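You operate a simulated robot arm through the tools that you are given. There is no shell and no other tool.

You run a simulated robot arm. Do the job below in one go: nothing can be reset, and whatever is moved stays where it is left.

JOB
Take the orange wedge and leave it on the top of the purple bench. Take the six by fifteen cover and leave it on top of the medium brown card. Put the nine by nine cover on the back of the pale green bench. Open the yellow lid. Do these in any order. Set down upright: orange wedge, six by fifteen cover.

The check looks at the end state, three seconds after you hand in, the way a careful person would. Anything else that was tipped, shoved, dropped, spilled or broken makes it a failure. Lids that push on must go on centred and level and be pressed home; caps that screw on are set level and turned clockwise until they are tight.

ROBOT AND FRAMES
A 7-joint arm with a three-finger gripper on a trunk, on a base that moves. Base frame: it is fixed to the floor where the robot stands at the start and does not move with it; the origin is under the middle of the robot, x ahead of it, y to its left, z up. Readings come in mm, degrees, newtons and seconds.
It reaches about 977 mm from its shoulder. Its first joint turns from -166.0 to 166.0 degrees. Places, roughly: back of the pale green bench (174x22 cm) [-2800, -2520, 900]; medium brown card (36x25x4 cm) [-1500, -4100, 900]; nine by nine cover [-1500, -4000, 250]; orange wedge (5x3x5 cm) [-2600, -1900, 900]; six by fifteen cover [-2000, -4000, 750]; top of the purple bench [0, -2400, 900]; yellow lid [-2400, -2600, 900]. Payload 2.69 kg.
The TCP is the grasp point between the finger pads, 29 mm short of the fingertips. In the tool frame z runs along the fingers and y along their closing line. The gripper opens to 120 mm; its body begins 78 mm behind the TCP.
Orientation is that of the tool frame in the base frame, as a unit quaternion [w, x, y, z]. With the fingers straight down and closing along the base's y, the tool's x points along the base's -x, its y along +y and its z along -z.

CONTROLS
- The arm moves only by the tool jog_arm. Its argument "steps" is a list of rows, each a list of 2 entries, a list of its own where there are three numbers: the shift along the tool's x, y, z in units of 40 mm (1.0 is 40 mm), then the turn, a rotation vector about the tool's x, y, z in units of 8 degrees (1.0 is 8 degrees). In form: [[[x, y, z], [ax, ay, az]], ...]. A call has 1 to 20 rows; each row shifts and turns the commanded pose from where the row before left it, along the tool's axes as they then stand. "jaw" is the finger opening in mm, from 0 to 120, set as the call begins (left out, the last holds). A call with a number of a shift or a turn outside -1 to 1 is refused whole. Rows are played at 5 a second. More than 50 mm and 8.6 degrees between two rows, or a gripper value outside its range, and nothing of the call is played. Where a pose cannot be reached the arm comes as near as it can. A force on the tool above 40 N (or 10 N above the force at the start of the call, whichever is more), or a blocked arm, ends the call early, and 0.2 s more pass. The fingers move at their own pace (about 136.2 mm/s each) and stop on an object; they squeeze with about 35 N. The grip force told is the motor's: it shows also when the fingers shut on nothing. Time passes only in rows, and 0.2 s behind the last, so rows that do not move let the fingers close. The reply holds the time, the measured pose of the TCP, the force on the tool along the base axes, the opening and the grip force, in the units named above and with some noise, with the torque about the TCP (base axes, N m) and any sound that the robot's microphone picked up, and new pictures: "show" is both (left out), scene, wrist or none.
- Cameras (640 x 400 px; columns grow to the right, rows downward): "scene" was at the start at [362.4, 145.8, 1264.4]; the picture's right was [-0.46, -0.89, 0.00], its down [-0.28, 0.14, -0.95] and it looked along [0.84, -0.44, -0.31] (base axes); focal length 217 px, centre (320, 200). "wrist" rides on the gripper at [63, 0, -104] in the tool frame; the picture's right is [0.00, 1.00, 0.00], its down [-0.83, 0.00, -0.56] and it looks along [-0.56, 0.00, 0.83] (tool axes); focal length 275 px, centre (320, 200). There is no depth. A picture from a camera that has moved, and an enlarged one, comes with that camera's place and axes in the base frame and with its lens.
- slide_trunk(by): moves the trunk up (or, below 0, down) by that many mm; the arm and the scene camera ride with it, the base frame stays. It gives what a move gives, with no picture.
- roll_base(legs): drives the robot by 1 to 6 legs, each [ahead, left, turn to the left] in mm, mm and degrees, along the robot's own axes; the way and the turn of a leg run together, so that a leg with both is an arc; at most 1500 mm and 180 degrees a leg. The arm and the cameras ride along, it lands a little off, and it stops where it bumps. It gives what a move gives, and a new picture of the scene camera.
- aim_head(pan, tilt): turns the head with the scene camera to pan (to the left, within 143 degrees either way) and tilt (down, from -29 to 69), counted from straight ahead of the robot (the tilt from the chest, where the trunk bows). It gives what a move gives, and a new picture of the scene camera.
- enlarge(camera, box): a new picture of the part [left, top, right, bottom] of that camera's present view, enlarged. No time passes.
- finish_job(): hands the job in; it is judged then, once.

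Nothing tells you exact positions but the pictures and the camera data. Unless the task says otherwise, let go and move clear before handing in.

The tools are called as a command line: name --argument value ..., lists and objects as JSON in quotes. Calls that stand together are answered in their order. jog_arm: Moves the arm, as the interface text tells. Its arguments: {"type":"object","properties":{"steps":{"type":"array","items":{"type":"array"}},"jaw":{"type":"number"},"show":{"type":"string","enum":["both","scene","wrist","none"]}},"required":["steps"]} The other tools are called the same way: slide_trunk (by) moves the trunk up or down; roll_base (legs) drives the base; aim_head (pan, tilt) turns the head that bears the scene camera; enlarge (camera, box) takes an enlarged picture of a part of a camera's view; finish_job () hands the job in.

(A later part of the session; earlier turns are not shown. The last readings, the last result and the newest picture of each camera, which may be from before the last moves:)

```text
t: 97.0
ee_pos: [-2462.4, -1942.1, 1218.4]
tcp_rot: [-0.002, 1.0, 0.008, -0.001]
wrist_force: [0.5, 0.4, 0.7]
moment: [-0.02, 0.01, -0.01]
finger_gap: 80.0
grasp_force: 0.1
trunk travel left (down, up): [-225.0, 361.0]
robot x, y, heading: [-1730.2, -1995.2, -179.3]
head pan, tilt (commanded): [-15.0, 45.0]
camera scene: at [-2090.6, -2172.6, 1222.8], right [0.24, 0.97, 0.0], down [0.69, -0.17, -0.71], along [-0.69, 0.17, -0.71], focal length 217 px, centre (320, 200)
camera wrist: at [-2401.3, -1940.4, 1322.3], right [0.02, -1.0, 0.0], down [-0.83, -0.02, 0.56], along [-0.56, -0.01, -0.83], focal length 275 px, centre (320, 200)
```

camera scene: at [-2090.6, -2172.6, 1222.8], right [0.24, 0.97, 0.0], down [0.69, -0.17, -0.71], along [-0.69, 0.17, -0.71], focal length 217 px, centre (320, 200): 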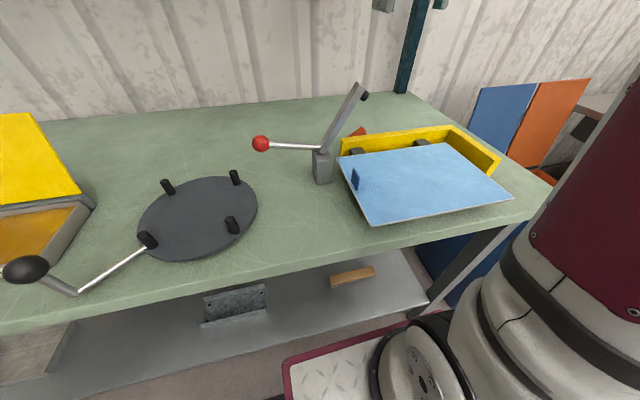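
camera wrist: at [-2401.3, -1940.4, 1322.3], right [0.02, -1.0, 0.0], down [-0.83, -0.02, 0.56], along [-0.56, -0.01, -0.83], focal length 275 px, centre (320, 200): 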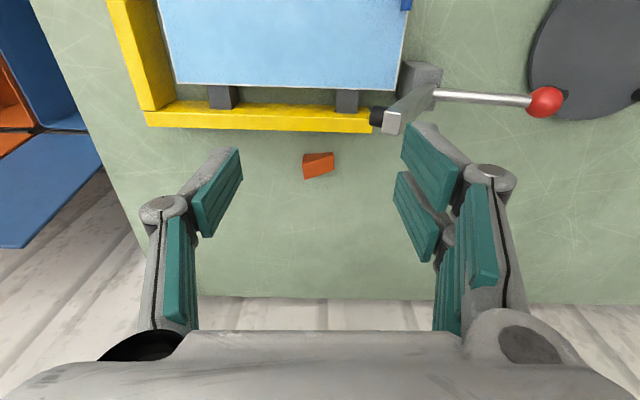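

enlarge --camera "wrist" --box '[250, 90, 410, 210]'

```text
3.33 times, centred on (330, 150) of wrist
camera zoom: at [-2401.3, -1940.4, 1322.3], right [0.02, -1.0, 0.0], down [-0.83, -0.02, 0.56], along [-0.56, -0.01, -0.83], focal length 918 px, centre (287, 367)
```

zoom: 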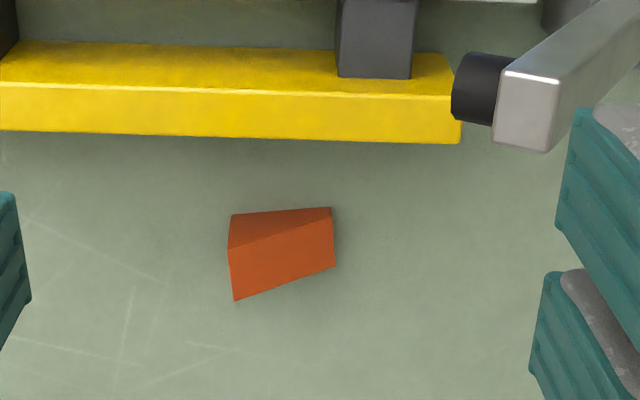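

From above, the wedge is about 33 mm thick in x (front face near x -2590), 50 mm long in y with its tall end at y -1915, 56 mm behind the fence, and turned about 6 degrees. I turn the hand about 95 degrees so the fingers close across its thickness.

jog_arm --steps '[[[0, 0, 0], [0, 0, -1]], [[0, 0, 0], [0, 0, -1]], [[0, 0, 0], [0, 0, -1]], [[0, 0, 0], [0, 0, -1]], [[0, 0, 0], [0, 0, -1]], [[0, 0, 0], [0, 0, -1]], [[0, 0, 0], [0, 0, -1]], [[0, 0, 0], [0, 0, -1]], [[0, 0, 0], [0, 0, -1]], [[0, 0, 0], [0, 0, -1]], [[0, 0, 0], [0, 0, -1]], [[0, 0, 0], [0, 0, -0.9]], [[0, 0, 0], [0, 0, 0]]]' --jaw 50

```text
t: 99.8
ee_pos: [-2463.1, -1942.8, 1217.1]
tcp_rot: [-0.001, 0.668, 0.744, 0.001]
wrist_force: [0.1, -0.4, -0.5]
moment: [0.01, 0.0, -0.01]
finger_gap: 50.3
grasp_force: 0.0
trunk travel left (down, up): [-225.0, 361.0]
robot x, y, heading: [-1733.1, -1994.7, -179.1]
head pan, tilt (commanded): [-15.0, 45.0]
camera scene: at [-2090.7, -2172.6, 1222.8], right [0.24, 0.97, 0.0], down [0.69, -0.17, -0.71], along [-0.69, 0.17, -0.71], focal length 217 px, centre (320, 200)
camera wrist: at [-2471.3, -1879.2, 1321.6], right [0.99, 0.11, 0.0], down [0.09, -0.83, 0.55], along [0.06, -0.55, -0.83], focal length 275 px, centre (320, 200)
```

scene: 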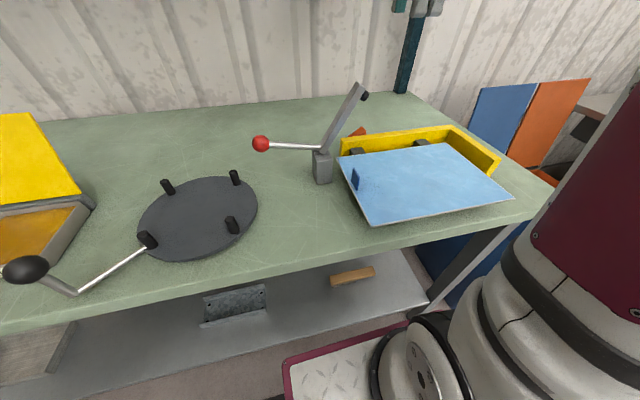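
wrist: 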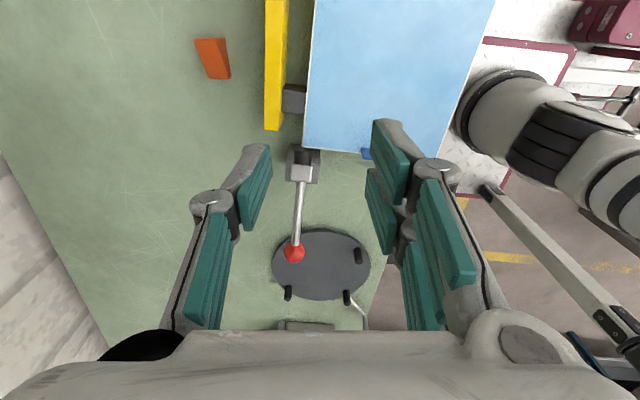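

The hand is turned as wanted. I move over the wedge and lower part way for a closer look.

jog_arm --steps '[[[0.16, -0.89, 0], [0, 0, 0]], [[0.16, -0.89, 0], [0, 0, 0]], [[0.17, -0.89, 0], [0, 0, 0]], [[0.17, -0.88, 0], [0, 0, 0]], [[0, 0, 1], [0, 0, 0]], [[0, 0, 1], [0, 0, 0]], [[0, 0, 1], [0, 0, 0]], [[0, 0, 0.5], [0, 0, 0]], [[0, 0, 0], [0, 0, 0]]]' --jaw 50

enlarge --camera "wrist" --box '[220, 40, 420, 165]'

```text
t: 101.8
ee_pos: [-2581.0, -1932.3, 1076.4]
tcp_rot: [-0.002, 0.669, 0.744, 0.001]
wrist_force: [-0.5, -0.5, -0.5]
moment: [0.0, 0.03, 0.0]
finger_gap: 50.1
grasp_force: 0.0
out of reach, approached as far as the arm can: row 4
trunk travel left (down, up): [-225.0, 361.0]
robot x, y, heading: [-1733.5, -1995.5, -179.4]
head pan, tilt (commanded): [-15.0, 45.0]
camera scene: at [-2090.8, -2172.6, 1222.8], right [0.24, 0.97, 0.0], down [0.69, -0.17, -0.71], along [-0.69, 0.17, -0.71], focal length 217 px, centre (320, 200)
camera wrist: at [-2589.8, -1869.7, 1181.3], right [0.99, 0.11, 0.0], down [0.09, -0.83, 0.55], along [0.06, -0.55, -0.83], focal length 275 px, centre (320, 200)
```

scene: 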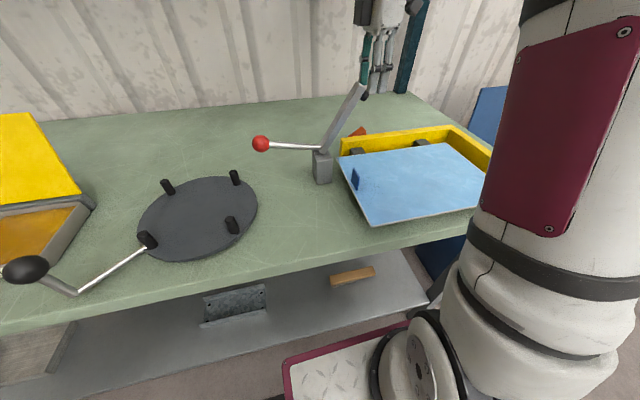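
wrist: 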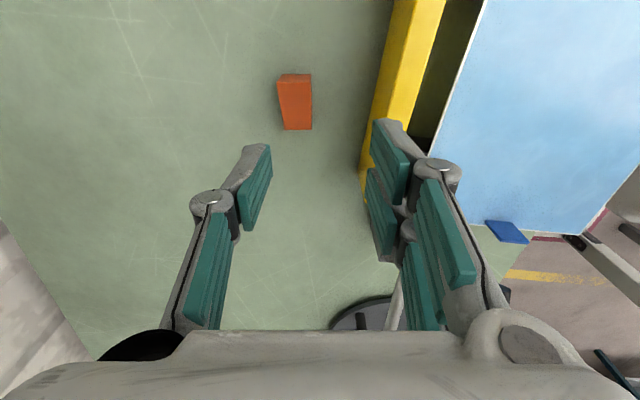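

```text
3.20 times, centred on (320, 102) of wrist
camera zoom: at [-2589.8, -1869.7, 1181.3], right [0.99, 0.11, 0.0], down [0.09, -0.83, 0.55], along [0.06, -0.55, -0.83], focal length 881 px, centre (320, 512)
```

zoom: 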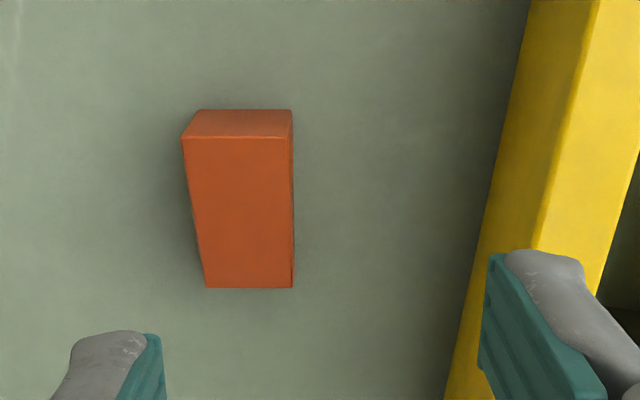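

The wedge's centre is at about (-2605, -1932) with its top at z 941. I shift to it and descend in stages.

jog_arm --steps '[[[0, 0, 0.5], [0, 0, 0]], [[0.065, -0.6, 0.5], [0, 0, 0]], [[0, 0, 0.5], [0, 0, 0]], [[0, 0, 0], [0, 0, 0]]]' --jaw 50 --show "wrist"

```text
t: 102.8
ee_pos: [-2605.9, -1933.7, 1018.8]
tcp_rot: [-0.002, 0.668, 0.744, 0.001]
wrist_force: [-0.1, 0.2, -0.2]
moment: [0.01, 0.0, 0.01]
finger_gap: 49.7
grasp_force: 0.1
trunk travel left (down, up): [-225.0, 361.0]
robot x, y, heading: [-1736.0, -1991.1, -179.2]
head pan, tilt (commanded): [-15.0, 45.0]
camera wrist: at [-2614.8, -1869.4, 1122.0], right [0.99, 0.11, 0.0], down [0.09, -0.83, 0.55], along [0.06, -0.55, -0.83], focal length 275 px, centre (320, 200)
```

wrist: 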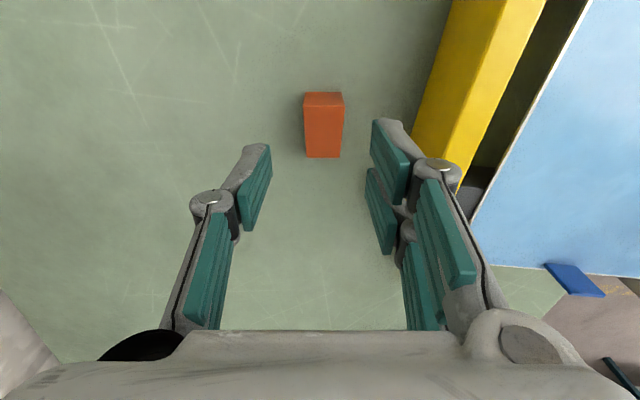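

Centred and reachable. I descend to z 945.

jog_arm --steps '[[[0, 0, 0.6], [0, 0, 0]], [[0, 0, 0.6], [0, 0, 0]], [[0, 0, 0.4], [0, 0, 0]], [[0, 0, 0.25], [0, 0, 0]], [[0, 0, 0], [0, 0, 0]]]' --jaw 50

```text
t: 104.0
ee_pos: [-2605.5, -1933.0, 943.5]
tcp_rot: [-0.001, 0.669, 0.744, 0.001]
wrist_force: [-0.9, -0.3, -0.4]
moment: [0.03, 0.01, 0.02]
finger_gap: 49.9
grasp_force: 0.2
trunk travel left (down, up): [-225.0, 361.0]
robot x, y, heading: [-1738.1, -2002.9, -179.2]
head pan, tilt (commanded): [-15.0, 45.0]
camera scene: at [-2090.8, -2172.6, 1222.8], right [0.24, 0.97, 0.0], down [0.69, -0.17, -0.71], along [-0.69, 0.17, -0.71], focal length 217 px, centre (320, 200)
camera wrist: at [-2614.7, -1869.3, 1047.9], right [0.99, 0.11, 0.0], down [0.09, -0.83, 0.55], along [0.06, -0.55, -0.83], focal length 275 px, centre (320, 200)
```

scene: 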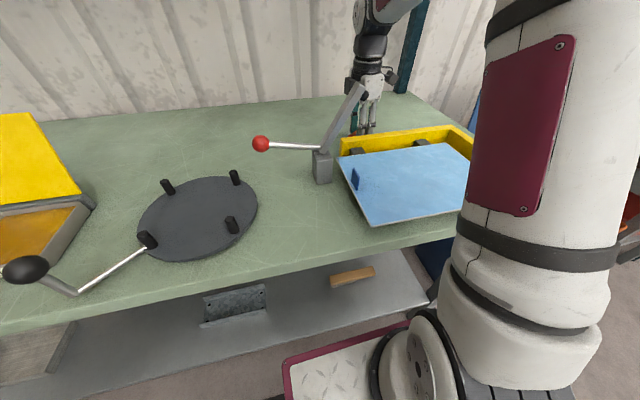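
wrist: 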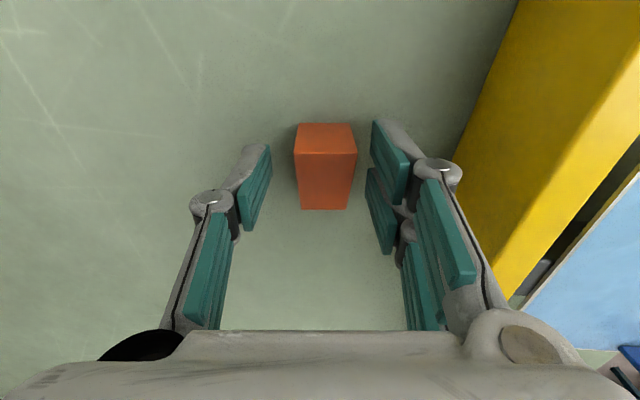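

The wedge sits between the pads. I lower 3 mm more and close.

jog_arm --steps '[[[0, 0, 0.08], [0, 0, 0]], [[0, 0, 0], [0, 0, 0]]]' --jaw 50 --show "none"

jog_arm --steps '[[[0, 0, 0], [0, 0, 0]], [[0, 0, 0], [0, 0, 0]], [[0, 0, 0], [0, 0, 0]], [[0, 0, 0], [0, 0, 0]]]' --jaw 10 --show "wrist"

```text
t: 104.6
ee_pos: [-2604.3, -1932.7, 940.0]
tcp_rot: [-0.001, 0.668, 0.744, 0.0]
wrist_force: [0.8, 0.8, 0.3]
moment: [0.01, -0.03, 0.02]
finger_gap: 50.3
grasp_force: 0.0
trunk travel left (down, up): [-225.0, 361.0]
robot x, y, heading: [-1738.1, -1998.5, -179.1]
head pan, tilt (commanded): [-15.0, 45.0]
```

```text
t: 105.6
ee_pos: [-2605.8, -1933.8, 939.5]
tcp_rot: [-0.001, 0.669, 0.743, 0.001]
wrist_force: [-0.7, -0.1, 0.8]
moment: [0.07, 0.01, 0.02]
finger_gap: 27.6
grasp_force: 35.1
trunk travel left (down, up): [-225.0, 361.0]
robot x, y, heading: [-1735.0, -1996.7, -179.1]
head pan, tilt (commanded): [-15.0, 45.0]
camera wrist: at [-2614.5, -1869.4, 1044.6], right [0.99, 0.11, 0.0], down [0.09, -0.83, 0.55], along [0.06, -0.55, -0.83], focal length 275 px, centre (320, 200)
```

wrist: 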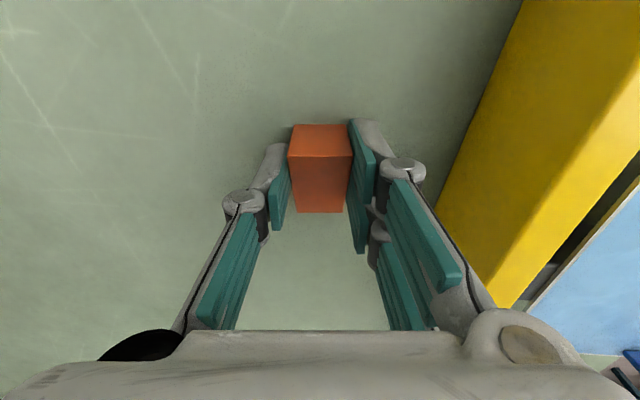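

Gripped (gap 27.6 mm). I lift straight up, then sidestep right away from the clamp lever.

jog_arm --steps '[[[0, 0, -0.3], [0, 0, 0]], [[0, 0, -0.6], [0, 0, 0]], [[0, 0, -0.8], [0, 0, 0]], [[0, 0, -0.8], [0, 0, 0]], [[0.7, 0, -0.2], [0, 0, 0]], [[0.8, 0, 0], [0, 0, 0]], [[0, 0.8, -0.8], [0, 0, 0]], [[0, 0.8, -0.8], [0, 0, 0]], [[0, 0.8, -0.8], [0, 0, 0]], [[0, 0.8, -0.8], [0, 0, 0]], [[0, 0, 0], [0, 0, 0]]]' --jaw 10

```text
t: 108.0
ee_pos: [-2482.6, -1861.9, 1176.9]
tcp_rot: [-0.001, 0.668, 0.744, 0.002]
wrist_force: [-0.8, 0.0, -3.1]
moment: [0.0, 0.0, -0.01]
finger_gap: 27.5
grasp_force: 35.5
trunk travel left (down, up): [-225.0, 361.0]
robot x, y, heading: [-1730.7, -1995.6, -178.9]
head pan, tilt (commanded): [-15.0, 45.0]
camera scene: at [-2090.9, -2172.6, 1222.7], right [0.24, 0.97, 0.0], down [0.69, -0.17, -0.71], along [-0.69, 0.17, -0.71], focal length 217 px, centre (320, 200)
camera wrist: at [-2491.5, -1797.8, 1281.0], right [0.99, 0.11, 0.0], down [0.09, -0.83, 0.55], along [0.06, -0.55, -0.83], focal length 275 px, centre (320, 200)
```

scene: 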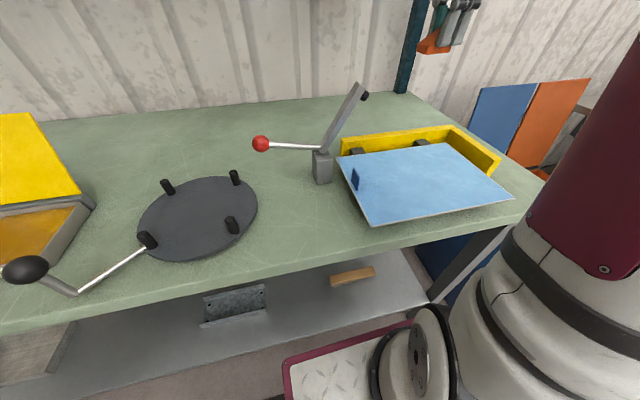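
wrist: 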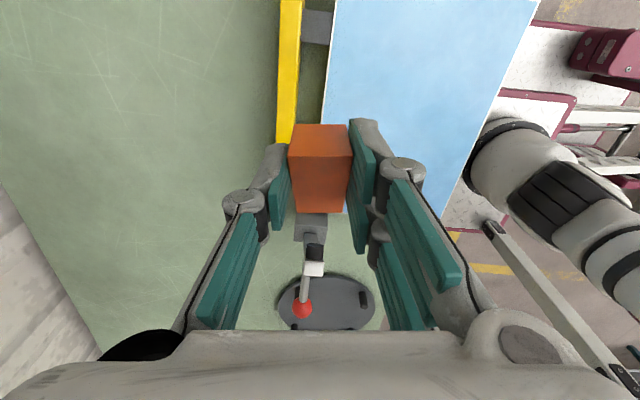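

The wedge is held securely. I draw the arm in over the bench, then drive out into the open area and turn to face the purple bench.

jog_arm --steps '[[[0, 0.9, -0.2], [0, 0, 0]], [[-0.3, 0.9, -0.2], [0, 0, 0]], [[-0.3, 0.9, -0.2], [0, 0, 0]], [[-0.3, 0.9, -0.2], [0, 0, 0]], [[-0.3, 0.9, -0.2], [0, 0, 0]], [[-0.3, 0.9, 0], [0, 0, 0]], [[0, 0, 0], [0, 0, 0]]]' --jaw 10 --show "wrist"

roll_base --legs '[[-250, 0, 0], [0, -800, 0], [0, 0, 89], [0, 1150, 0]]'

aim_head --pan 0 --tilt 30

```text
t: 109.6
ee_pos: [-2260.7, -1896.3, 1217.3]
tcp_rot: [-0.002, 0.669, 0.743, 0.001]
wrist_force: [0.4, 0.9, -2.6]
moment: [0.01, 0.01, 0.01]
finger_gap: 27.3
grasp_force: 35.0
trunk travel left (down, up): [-225.0, 361.0]
robot x, y, heading: [-1735.8, -1995.2, -179.2]
head pan, tilt (commanded): [-15.0, 45.0]
camera wrist: at [-2271.5, -1833.6, 1321.1], right [0.99, 0.11, 0.0], down [0.09, -0.83, 0.55], along [0.06, -0.55, -0.83], focal length 275 px, centre (320, 200)
```

wrist: 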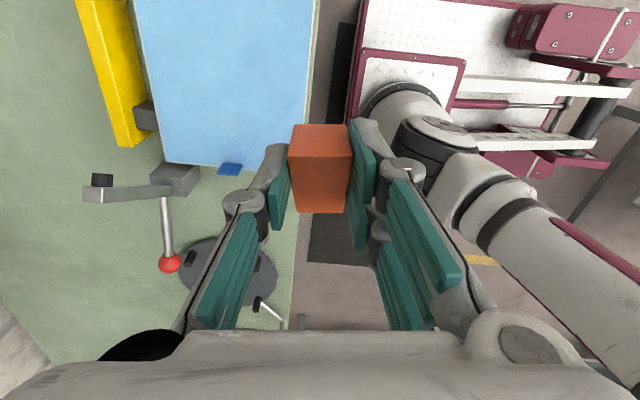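

```text
t: 124.5
ee_pos: [-482.5, -1725.6, 1217.3]
tcp_rot: [-0.002, -0.037, 0.999, 0.0]
wrist_force: [0.3, -0.4, -2.6]
moment: [-0.02, 0.01, 0.0]
finger_gap: 27.8
grasp_force: 34.3
trunk travel left (down, up): [-225.0, 361.0]
robot x, y, heading: [-365.5, -1201.4, -90.8]
head pan, tilt (commanded): [-15.0, 45.0]
camera scene: at [-202.2, -1563.9, 1222.8], right [-0.96, 0.27, 0.0], down [0.19, 0.68, -0.71], along [-0.19, -0.68, -0.71], focal length 217 px, centre (320, 200)
```

scene: 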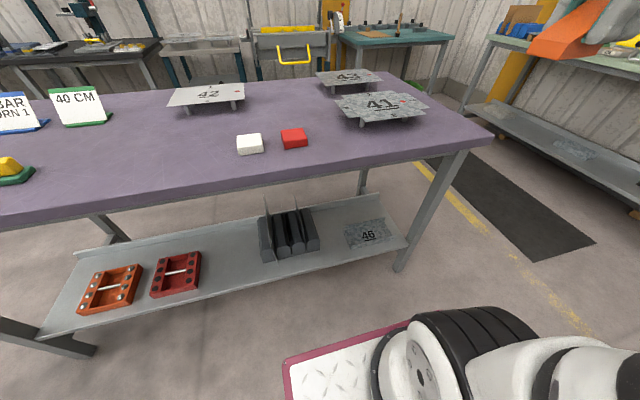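

```text
t: 125.2
ee_pos: [-481.6, -1726.1, 1216.1]
tcp_rot: [-0.001, -0.037, 0.999, 0.001]
wrist_force: [-0.2, -0.7, -2.3]
moment: [0.04, 0.02, -0.02]
finger_gap: 27.7
grasp_force: 35.1
trunk travel left (down, up): [-225.0, 361.0]
robot x, y, heading: [-363.2, -1201.1, -91.1]
head pan, tilt (commanded): [0.0, 30.0]
camera scene: at [-181.5, -1576.2, 1245.3], right [-1.0, 0.02, 0.0], down [0.01, 0.5, -0.87], along [-0.01, -0.87, -0.5], focal length 217 px, centre (320, 200)
```

scene: 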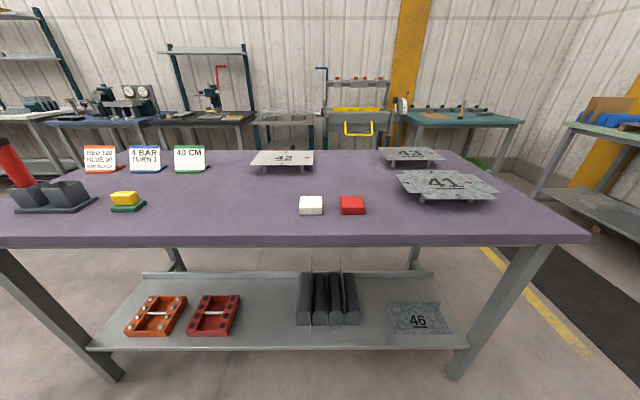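

The purple bench top is about z 900 with its front edge at y -1990. There is free space left of the white block, around (100, -2110), so I drive there.

roll_base --legs '[[0, 580, 0], [200, 0, 0]]'

jog_arm --steps '[[[0, 0, 0], [0, 0, 0]]]' --jaw 10 --show "wrist"

```text
t: 129.7
ee_pos: [94.5, -1938.5, 1217.4]
tcp_rot: [-0.001, -0.038, 0.999, 0.0]
wrist_force: [0.2, 0.6, -2.8]
moment: [0.0, 0.03, -0.01]
finger_gap: 27.6
grasp_force: 34.8
trunk travel left (down, up): [-225.0, 361.0]
robot x, y, heading: [209.3, -1410.8, -90.5]
head pan, tilt (commanded): [0.0, 30.0]
camera scene: at [393.3, -1788.3, 1245.4], right [-1.0, 0.01, 0.0], down [0.01, 0.5, -0.87], along [-0.01, -0.87, -0.5], focal length 217 px, centre (320, 200)
```

scene: 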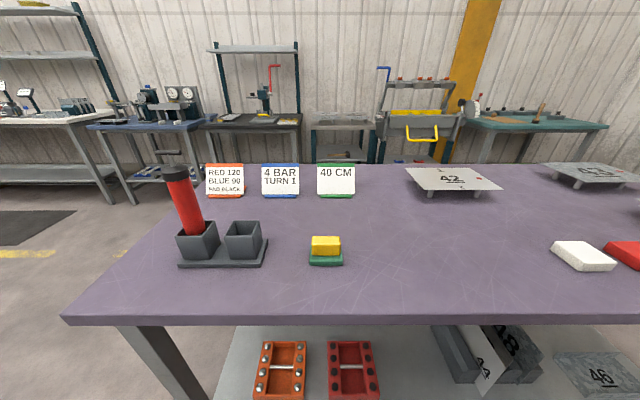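

```text
t: 130.1
ee_pos: [93.8, -1938.0, 1217.5]
tcp_rot: [-0.002, -0.038, 0.999, 0.0]
wrist_force: [0.5, -0.5, -3.4]
moment: [0.02, 0.02, -0.03]
finger_gap: 27.6
grasp_force: 35.1
trunk travel left (down, up): [-225.0, 361.0]
robot x, y, heading: [207.6, -1416.8, -90.7]
head pan, tilt (commanded): [0.0, 30.0]
camera wrist: at [28.6, -1942.6, 1321.1], right [-0.08, 1.0, 0.0], down [0.83, 0.07, 0.55], along [0.55, 0.04, -0.83], focal length 275 px, centre (320, 200)
```

wrist: 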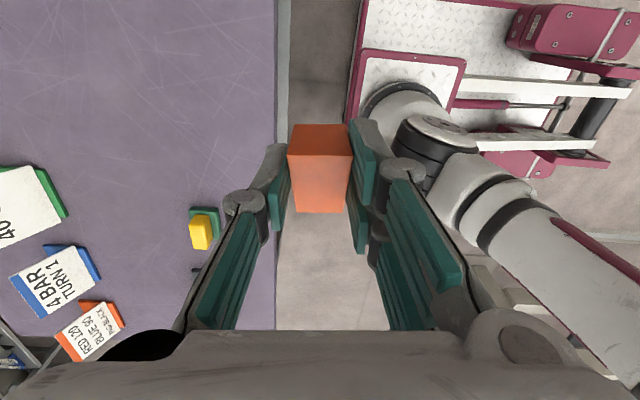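

I carry the wedge out over the free spot and lower to just above the bench.

jog_arm --steps '[[[0.04, -0.91, 0], [0, 0, 0]], [[0.04, -0.91, 0], [0, 0, 0]], [[0.04, -0.91, 0], [0, 0, 0]], [[0.04, -0.91, 0], [0, 0, 0]], [[0.04, -0.91, 0], [0, 0, 0]], [[0, 0, 1], [0, 0, 0]], [[0, 0, 1], [0, 0, 0]], [[0, 0, 1], [0, 0, 0]], [[0, 0, 1], [0, 0, 0]], [[0, 0, 1], [0, 0, 0]], [[0, 0, 1], [0, 0, 0]], [[0, 0, 0], [0, 0, 0]]]' --jaw 10

```text
t: 132.7
ee_pos: [97.9, -2121.3, 978.3]
tcp_rot: [-0.002, -0.037, 0.999, -0.001]
wrist_force: [0.1, -0.9, -2.3]
moment: [-0.01, 0.01, -0.03]
finger_gap: 27.7
grasp_force: 35.2
trunk travel left (down, up): [-225.0, 361.0]
robot x, y, heading: [207.4, -1411.3, -90.7]
head pan, tilt (commanded): [0.0, 30.0]
camera scene: at [393.3, -1788.3, 1245.4], right [-1.0, 0.01, 0.0], down [0.01, 0.5, -0.87], along [-0.01, -0.87, -0.5], focal length 217 px, centre (320, 200)
camera wrist: at [33.6, -2124.2, 1081.0], right [-0.08, 1.0, 0.0], down [0.83, 0.07, 0.55], along [0.55, 0.04, -0.83], focal length 275 px, centre (320, 200)
```

scene: 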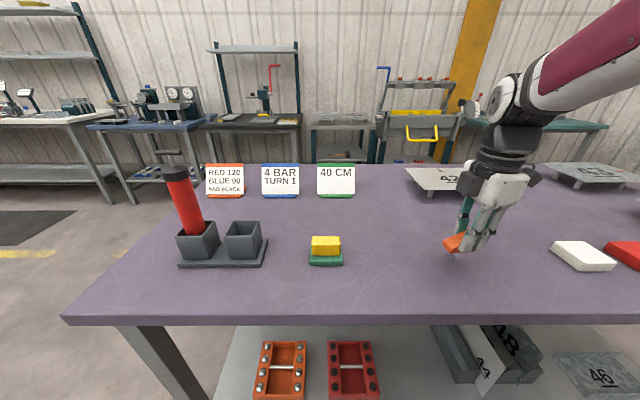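
wrist: 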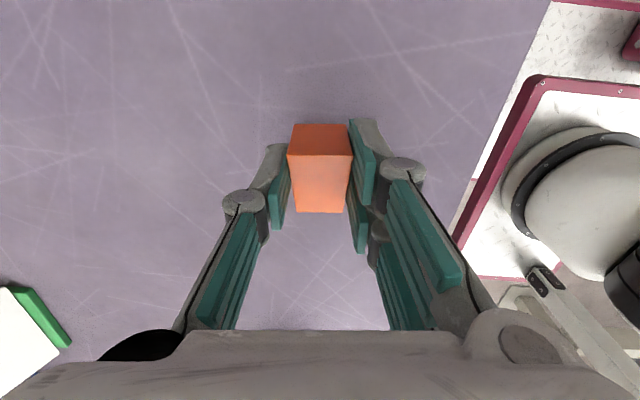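

Now I lower in small steps toward contact.

jog_arm --steps '[[[0, 0, 0.4], [0, 0, 0]], [[0, 0, 0.3], [0, 0, 0]], [[0, 0, 0.1], [0, 0, 0]], [[0, 0, 0], [0, 0, 0]]]' --jaw 10 --show "scene"

enlarge --camera "scene" --box '[400, 180, 540, 280]'

```text
t: 133.7
ee_pos: [99.4, -2120.8, 944.0]
tcp_rot: [-0.002, -0.038, 0.999, 0.0]
wrist_force: [0.0, -0.3, -3.2]
moment: [0.0, 0.0, 0.03]
finger_gap: 27.7
grasp_force: 35.5
trunk travel left (down, up): [-225.0, 361.0]
robot x, y, heading: [206.3, -1414.4, -90.8]
head pan, tilt (commanded): [0.0, 30.0]
camera scene: at [393.3, -1788.3, 1245.4], right [-1.0, 0.01, 0.0], down [0.01, 0.5, -0.87], along [-0.01, -0.87, -0.5], focal length 217 px, centre (320, 200)
```

scene: 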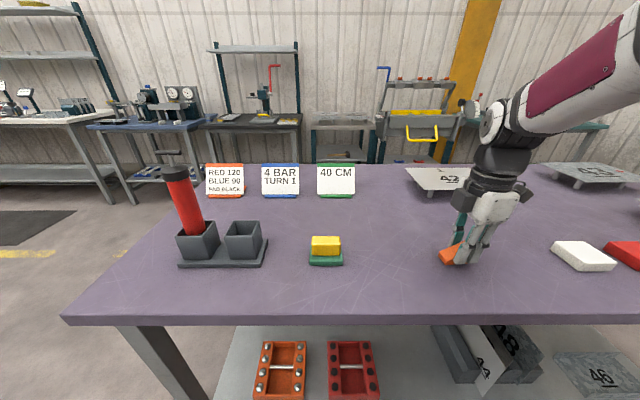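

```text
4.00 times, centred on (470, 230) of scene
camera zoom: at [393.3, -1788.3, 1245.4], right [-1.0, 0.01, 0.0], down [0.01, 0.5, -0.87], along [-0.01, -0.87, -0.5], focal length 869 px, centre (-280, 80)
```

zoom: 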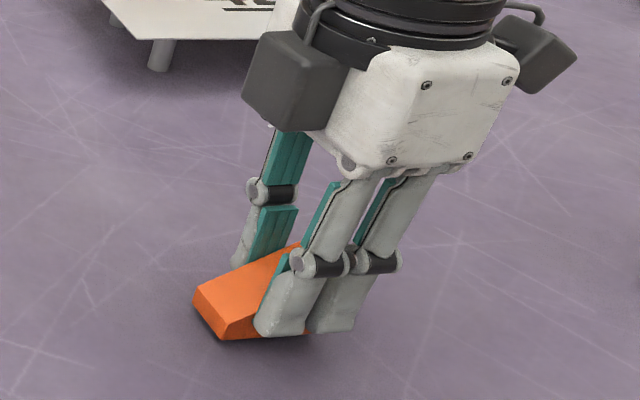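

jog_arm --steps '[[[0, 0, 0.06], [0, 0, 0]], [[0, 0, 0.05], [0, 0, 0]], [[0, 0, 0], [0, 0, 0]]]' --jaw 10 --show "none"

```text
t: 134.5
ee_pos: [97.7, -2121.0, 939.8]
tcp_rot: [-0.002, -0.037, 0.999, -0.001]
wrist_force: [-0.3, -0.7, -2.4]
moment: [-0.01, -0.05, -0.02]
finger_gap: 27.6
grasp_force: 35.1
trunk travel left (down, up): [-225.0, 361.0]
robot x, y, heading: [206.8, -1410.4, -90.7]
head pan, tilt (commanded): [0.0, 30.0]
```

jog_arm --steps '[[[0, 0, 0.05], [0, 0, 0]], [[0, 0, 0], [0, 0, 0]]]' --jaw 10 --show "none"

jog_arm --steps '[[[0, 0, 0.05], [0, 0, 0]], [[0, 0, 0], [0, 0, 0]]]' --jaw 10 --show "none"

```text
t: 135.1
ee_pos: [97.9, -2121.9, 938.9]
tcp_rot: [-0.002, -0.038, 0.999, -0.001]
wrist_force: [-1.0, 2.0, 20.9]
moment: [0.18, -0.62, 0.01]
finger_gap: 27.7
grasp_force: 34.8
trunk travel left (down, up): [-225.0, 361.0]
robot x, y, heading: [206.1, -1412.3, -90.8]
head pan, tilt (commanded): [0.0, 30.0]
```

```text
t: 135.7
ee_pos: [98.9, -2121.3, 937.5]
tcp_rot: [-0.003, -0.037, 0.999, -0.002]
wrist_force: [-1.0, 0.0, 29.4]
moment: [0.01, -0.01, 0.05]
finger_gap: 28.1
grasp_force: 35.1
trunk travel left (down, up): [-225.0, 361.0]
robot x, y, heading: [212.3, -1413.9, -91.0]
head pan, tilt (commanded): [0.0, 30.0]
```

Contact is felt. I ease off slightly and open the fingers.

jog_arm --steps '[[[0, 0, -0.05], [0, 0, 0]], [[0, 0, 0], [0, 0, 0]]]' --jaw 10 --show "none"

jog_arm --steps '[[[0, 0, 0], [0, 0, 0]], [[0, 0, 0], [0, 0, 0]], [[0, 0, 0], [0, 0, 0]]]' --jaw 55 --show "wrist"

```text
t: 136.3
ee_pos: [97.8, -2120.7, 938.2]
tcp_rot: [-0.002, -0.038, 0.999, 0.001]
wrist_force: [-0.7, -1.8, 3.9]
moment: [-0.16, 0.16, 0.0]
finger_gap: 27.6
grasp_force: 34.9
trunk travel left (down, up): [-225.0, 361.0]
robot x, y, heading: [211.6, -1415.4, -90.6]
head pan, tilt (commanded): [0.0, 30.0]
```

```text
t: 137.1
ee_pos: [98.3, -2121.3, 939.0]
tcp_rot: [-0.002, -0.038, 0.999, 0.001]
wrist_force: [-0.5, -0.2, -0.2]
moment: [0.05, -0.01, 0.02]
finger_gap: 54.8
grasp_force: 0.0
trunk travel left (down, up): [-225.0, 361.0]
robot x, y, heading: [208.6, -1414.2, -90.8]
head pan, tilt (commanded): [0.0, 30.0]
camera wrist: at [33.2, -2124.9, 1042.8], right [-0.08, 1.0, 0.0], down [0.83, 0.07, 0.55], along [0.55, 0.04, -0.83], focal length 275 px, centre (320, 200)
```

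wrist: 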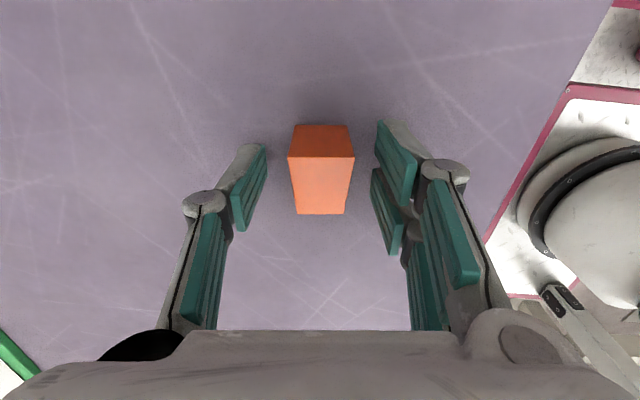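

Released and standing. I raise straight up, pull the arm back and check the wedge.

jog_arm --steps '[[[0, 0, -0.4], [0, 0, 0]], [[0, 0, -0.8], [0, 0, 0]], [[0, 0, -1], [0, 0, 0]], [[0, 0, -1], [0, 0, 0]], [[0, 0, -1], [0, 0, 0]], [[0, 0, -1], [0, 0, 0]], [[0, 0.8, -1], [0, 0, 0]], [[0, 1, -0.7], [0, 0, 0]], [[0, 1, 0], [0, 0, 0]], [[0, 1, 0], [0, 0, 0]], [[0, 0.8, 0], [0, 0, 0]]]' --jaw 55

enlarge --camera "scene" --box '[400, 180, 540, 280]'

```text
refused: row 7 steps farther than a row can; nothing moved
```

```text
4.00 times, centred on (470, 230) of scene
camera zoom: at [393.3, -1788.2, 1245.4], right [-1.0, 0.01, 0.0], down [0.01, 0.5, -0.87], along [-0.01, -0.87, -0.5], focal length 869 px, centre (-280, 80)
```

zoom: 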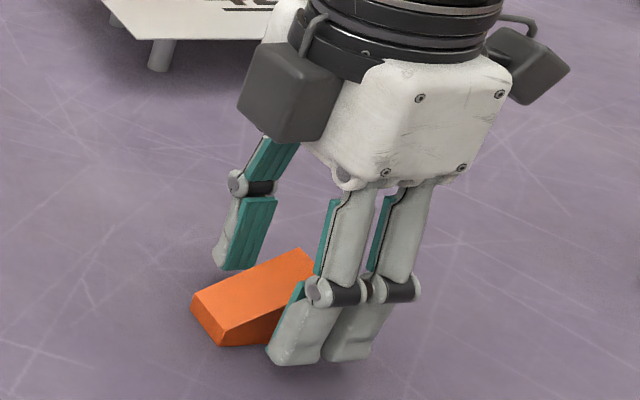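

jog_arm --steps '[[[0, 0, -0.4], [0, 0, 0]], [[0, 0, -0.8], [0, 0, 0]], [[0, 0, -1], [0, 0, 0]], [[0, 0, -1], [0, 0, 0]], [[0, 0, -1], [0, 0, 0]], [[0, 0, -1], [0, 0, 0]], [[0, 0.8, -0.9], [0, 0, 0]], [[0, 0.9, -0.7], [0, 0, 0]], [[0, 1, 0], [0, 0, 0]], [[0, 1, 0], [0, 0, 0]], [[0, 0.8, 0], [0, 0, 0]]]' --jaw 55

enlarge --camera "scene" --box '[400, 180, 540, 280]'

```text
t: 139.5
ee_pos: [85.5, -1941.8, 1210.4]
tcp_rot: [-0.002, -0.038, 0.999, 0.0]
wrist_force: [0.9, 0.2, 0.1]
moment: [0.01, -0.01, 0.02]
finger_gap: 54.8
grasp_force: 0.1
trunk travel left (down, up): [-225.0, 361.0]
robot x, y, heading: [211.7, -1412.9, -90.8]
head pan, tilt (commanded): [0.0, 30.0]
camera scene: at [393.4, -1788.6, 1245.3], right [-1.0, 0.01, 0.0], down [0.01, 0.5, -0.87], along [-0.01, -0.87, -0.5], focal length 217 px, centre (320, 200)
camera wrist: at [20.2, -1945.2, 1314.2], right [-0.08, 1.0, 0.0], down [0.83, 0.07, 0.55], along [0.55, 0.04, -0.83], focal length 275 px, centre (320, 200)
```

scene: 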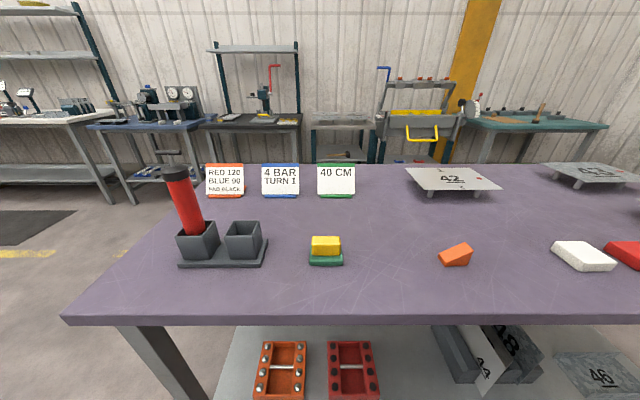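
wrist: 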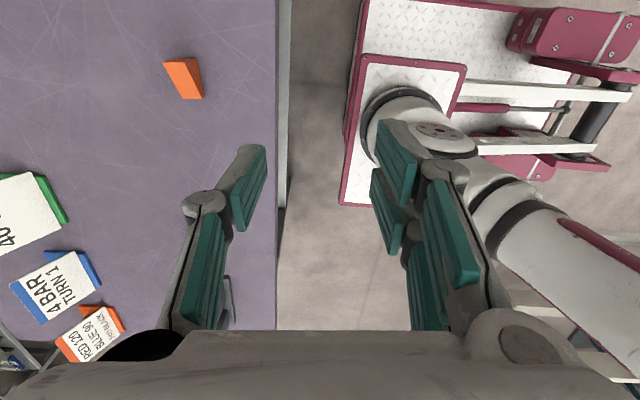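

```text
4.00 times, centred on (470, 230) of scene
camera zoom: at [393.4, -1788.6, 1245.3], right [-1.0, 0.01, 0.0], down [0.01, 0.5, -0.87], along [-0.01, -0.87, -0.5], focal length 869 px, centre (-280, 80)
```

zoom: 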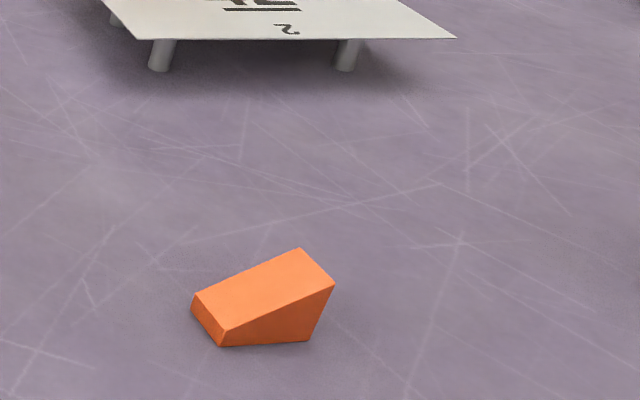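

The wedge stands upright on the purple bench. Next are the covers at the teal bench: I drive back, across and down the aisle between the benches.

roll_base --legs '[[-250, 0, 0], [0, -1400, 0], [0, -380, 0], [1200, 0, 0]]'

aim_head --pan 0 --tilt 28

```text
t: 155.7
ee_pos: [-1693.6, -2876.0, 1210.4]
tcp_rot: [-0.001, -0.043, 0.999, 0.0]
wrist_force: [0.7, -0.6, 0.1]
moment: [-0.01, 0.02, 0.01]
finger_gap: 54.9
grasp_force: 0.0
trunk travel left (down, up): [-225.0, 361.0]
robot x, y, heading: [-1575.4, -2348.6, -90.5]
head pan, tilt (commanded): [0.0, 30.0]
camera scene: at [-1388.1, -2719.7, 1245.4], right [-1.0, 0.0, 0.0], down [0.0, 0.5, -0.87], along [0.0, -0.87, -0.5], focal length 217 px, centre (320, 200)
```

scene: 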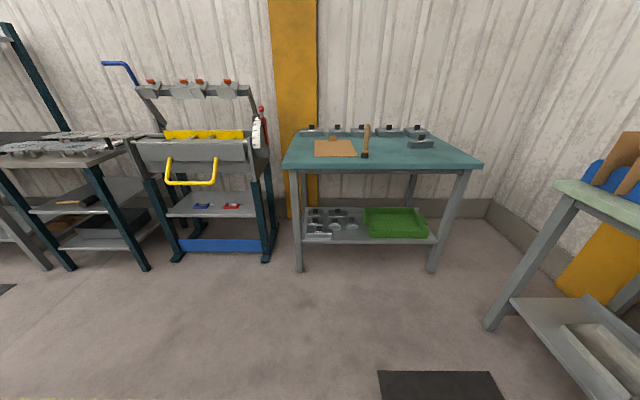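

```text
t: 156.3
ee_pos: [-1693.5, -2875.6, 1210.2]
tcp_rot: [-0.002, -0.043, 0.999, 0.0]
wrist_force: [-1.2, -0.2, -0.1]
moment: [-0.03, 0.01, -0.03]
finger_gap: 54.9
grasp_force: 0.1
trunk travel left (down, up): [-225.0, 361.0]
robot x, y, heading: [-1574.3, -2348.6, -90.4]
head pan, tilt (commanded): [0.0, 28.0]
camera scene: at [-1388.1, -2720.5, 1248.6], right [-1.0, 0.0, 0.0], down [0.0, 0.47, -0.88], along [0.0, -0.88, -0.47], focal length 217 px, centre (320, 200)
```

scene: 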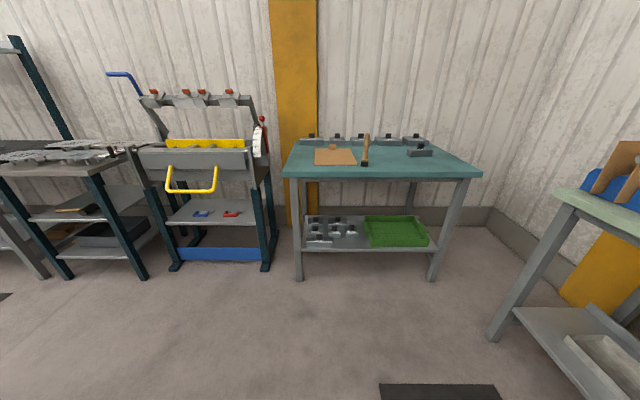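

enlarge --camera "scene" --box '[275, 120, 485, 190]'

enlarge --camera "scene" --box '[285, 200, 455, 290]'

```text
3.05 times, centred on (380, 155) of scene
camera zoom: at [-1388.1, -2720.5, 1248.6], right [-1.0, 0.0, 0.0], down [0.0, 0.47, -0.88], along [0.0, -0.88, -0.47], focal length 662 px, centre (137, 337)
```

zoom: 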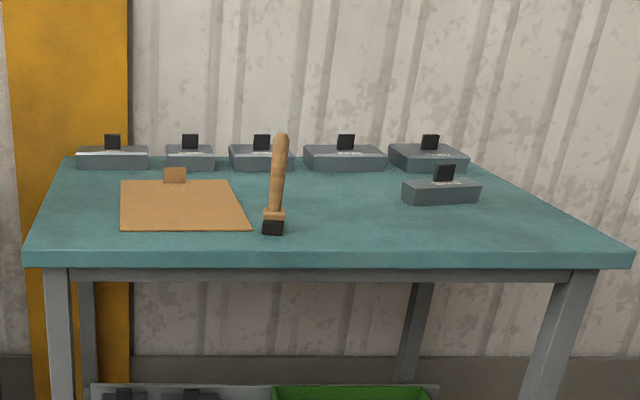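

```text
3.76 times, centred on (370, 245) of scene
camera zoom: at [-1388.1, -2720.5, 1248.6], right [-1.0, 0.0, 0.0], down [0.0, 0.47, -0.88], along [0.0, -0.88, -0.47], focal length 818 px, centre (132, 31)
```

zoom: 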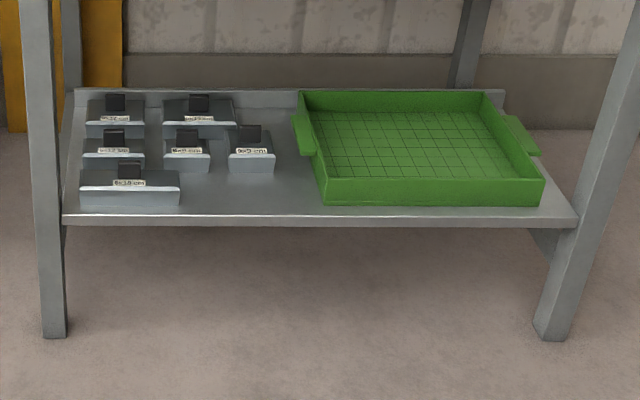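

Several labelled covers stand on the teal bench and on its lower shelf; the card lies on the left of the bench. I drive nearer to read labels and measure heights.

roll_base --legs '[[420, -150, 0]]'

enlarge --camera "scene" --box '[120, 90, 540, 260]'

```text
t: 159.0
ee_pos: [-1848.7, -3296.7, 1211.0]
tcp_rot: [-0.001, -0.041, 0.999, 0.0]
wrist_force: [-0.1, -0.2, -0.7]
moment: [-0.03, -0.03, 0.0]
finger_gap: 54.9
grasp_force: 0.0
trunk travel left (down, up): [-225.0, 361.0]
robot x, y, heading: [-1727.9, -2769.3, -90.5]
head pan, tilt (commanded): [0.0, 28.0]
camera scene: at [-1541.3, -3142.5, 1248.6], right [-1.0, 0.01, 0.0], down [0.0, 0.47, -0.88], along [-0.01, -0.88, -0.47], focal length 217 px, centre (320, 200)
```

scene: 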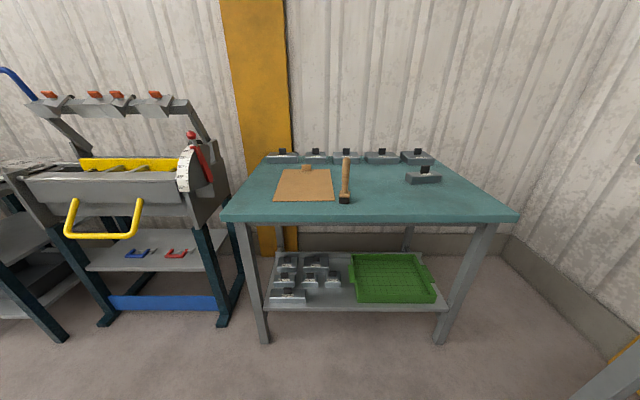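

```text
1.52 times, centred on (330, 175) of scene
camera zoom: at [-1541.3, -3142.5, 1248.6], right [-1.0, 0.01, 0.0], down [0.0, 0.47, -0.88], along [-0.01, -0.88, -0.47], focal length 331 px, centre (305, 238)
```

zoom: 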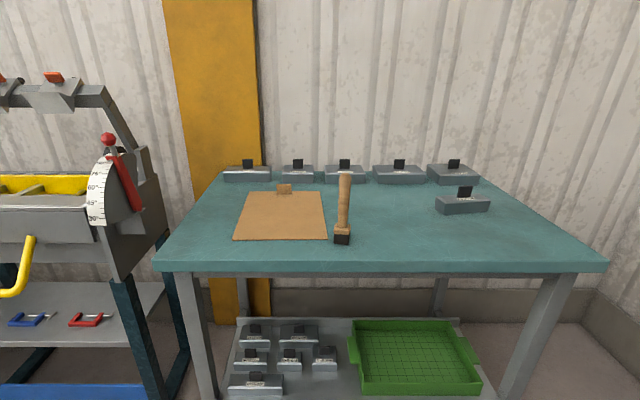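

enlarge --camera "scene" --box '[250, 135, 360, 210]'

enlarge --camera "scene" --box '[355, 135, 465, 210]'

enlarge --camera "scene" --box '[255, 245, 365, 310]'

```text
5.33 times, centred on (305, 172) of scene
camera zoom: at [-1541.3, -3142.5, 1248.6], right [-1.0, 0.01, 0.0], down [0.0, 0.47, -0.88], along [-0.01, -0.88, -0.47], focal length 1159 px, centre (400, 347)
```

zoom: 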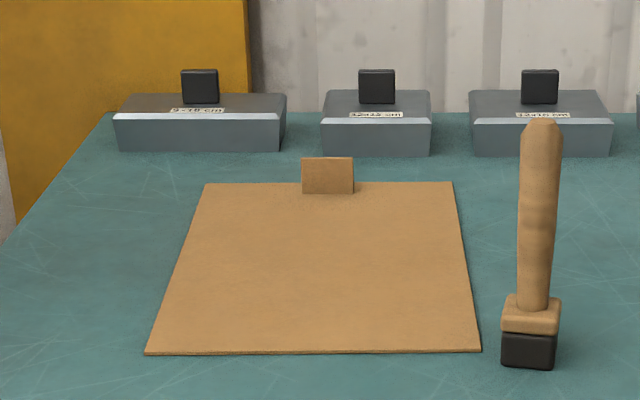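

```text
5.33 times, centred on (410, 172) of scene
camera zoom: at [-1541.3, -3142.5, 1248.6], right [-1.0, 0.01, 0.0], down [0.0, 0.47, -0.88], along [-0.01, -0.88, -0.47], focal length 1159 px, centre (-160, 347)
```

zoom: 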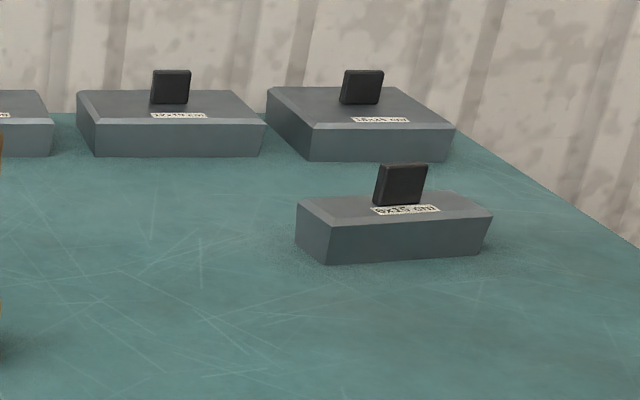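

```text
5.82 times, centred on (310, 278) of scene
camera zoom: at [-1541.3, -3142.5, 1248.6], right [-1.0, 0.01, 0.0], down [0.0, 0.47, -0.88], along [-0.01, -0.88, -0.47], focal length 1265 px, centre (378, -251)
```

zoom: 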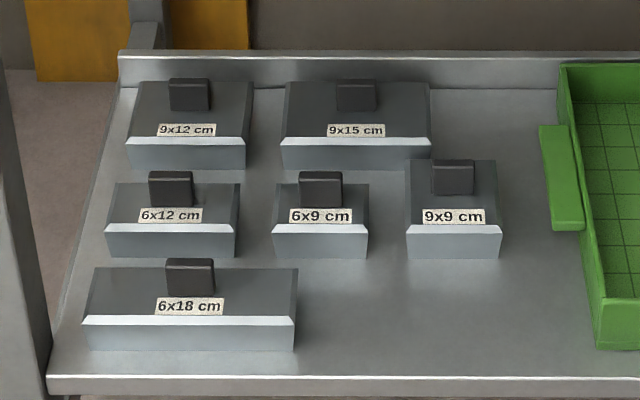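

The shelf labels are clear: 9x12, 9x15, 6x12, 6x9, 9x9 (front right) and 6x18. The cover at the right front of the bench top looks like 6x15, so I turn the hand back to normal and move closer to check.

jog_arm --steps '[[[0, 0, 0], [0, 0, 1]], [[0, 0, 0], [0, 0, 1]], [[0, 0, 0], [0, 0, 1]], [[0, 0, 0], [0, 0, 1]], [[0, 0, 0], [0, 0, 1]], [[0, 0, 0], [0, 0, 1]], [[0, 0, 0], [0, 0, 1]], [[0, 0, 0], [0, 0, 1]], [[0, 0, 0], [0, 0, 1]], [[0, 0, 0], [0, 0, 1]], [[0, 0, 0], [0, 0, 1]], [[0, 0, 0], [0, 0, 0.9]]]' --jaw 80 --show "none"

roll_base --legs '[[300, -120, 0]]'

aim_head --pan -15 --tilt 32

jog_arm --steps '[[[0, 0, 0], [0, 0, 0]]]' --jaw 80 --show "wrist"

```text
t: 161.6
ee_pos: [-1847.7, -3297.9, 1211.0]
tcp_rot: [-0.002, 0.711, 0.703, -0.002]
wrist_force: [0.0, 1.5, 0.3]
moment: [-0.03, -0.02, 0.0]
finger_gap: 80.2
grasp_force: 0.0
trunk travel left (down, up): [-225.0, 361.0]
robot x, y, heading: [-1728.4, -2770.1, -90.6]
head pan, tilt (commanded): [0.0, 28.0]
```

```text
t: 163.8
ee_pos: [-1969.8, -3597.2, 1210.8]
tcp_rot: [-0.001, 0.71, 0.704, -0.001]
wrist_force: [0.2, 0.6, -0.7]
moment: [-0.02, 0.03, 0.02]
finger_gap: 80.1
grasp_force: 0.0
trunk travel left (down, up): [-225.0, 361.0]
robot x, y, heading: [-1851.3, -3070.3, -90.5]
head pan, tilt (commanded): [0.0, 28.0]
camera scene: at [-1663.1, -3443.2, 1248.6], right [-1.0, 0.01, 0.0], down [0.0, 0.47, -0.88], along [-0.01, -0.88, -0.47], focal length 217 px, centre (320, 200)
```

scene: 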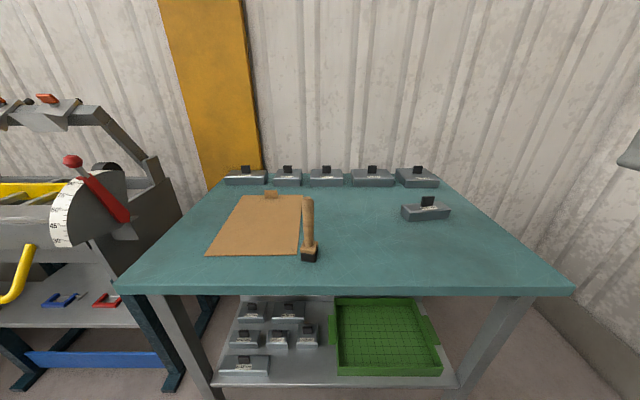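

```text
t: 164.5
ee_pos: [-1969.8, -3597.9, 1210.5]
tcp_rot: [-0.001, 0.71, 0.704, -0.002]
wrist_force: [-0.8, -0.4, 0.0]
moment: [-0.01, -0.01, -0.01]
finger_gap: 79.9
grasp_force: 0.0
trunk travel left (down, up): [-225.0, 361.0]
robot x, y, heading: [-1849.1, -3068.0, -90.3]
head pan, tilt (commanded): [-15.0, 32.0]
camera scene: at [-1686.2, -3438.4, 1242.3], right [-0.96, 0.26, 0.0], down [0.14, 0.51, -0.85], along [-0.22, -0.82, -0.53], focal length 217 px, centre (320, 200)
```

scene: 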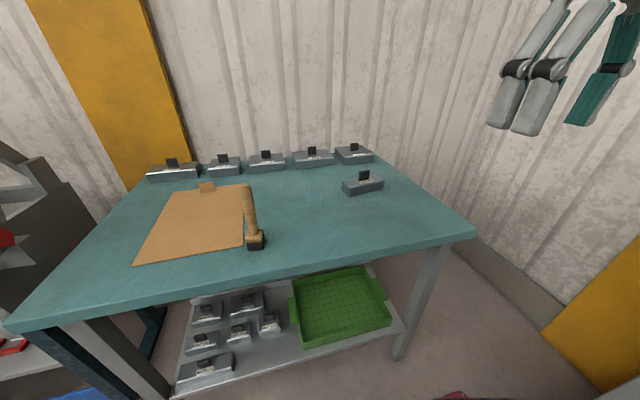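

```text
t: 164.9
ee_pos: [-1969.0, -3598.3, 1209.7]
tcp_rot: [-0.001, 0.71, 0.704, -0.002]
wrist_force: [-0.7, 0.3, -0.3]
moment: [0.0, -0.02, -0.01]
finger_gap: 80.0
grasp_force: 0.1
trunk travel left (down, up): [-225.0, 361.0]
robot x, y, heading: [-1851.5, -3068.1, -90.4]
head pan, tilt (commanded): [-15.0, 32.0]
camera wrist: at [-1971.7, -3533.7, 1314.4], right [1.0, 0.0, 0.0], down [0.0, -0.83, 0.56], along [0.0, -0.56, -0.83], focal length 275 px, centre (320, 200)
```

wrist: 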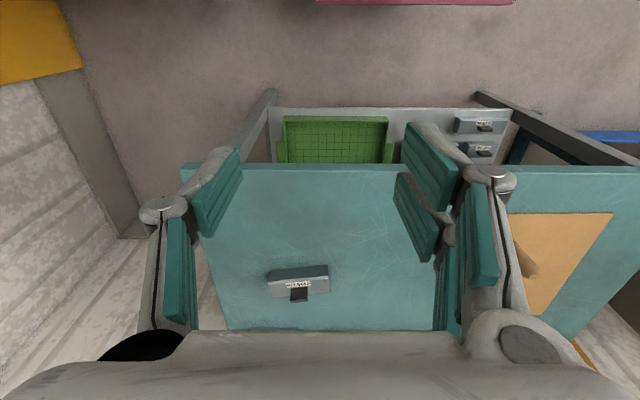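

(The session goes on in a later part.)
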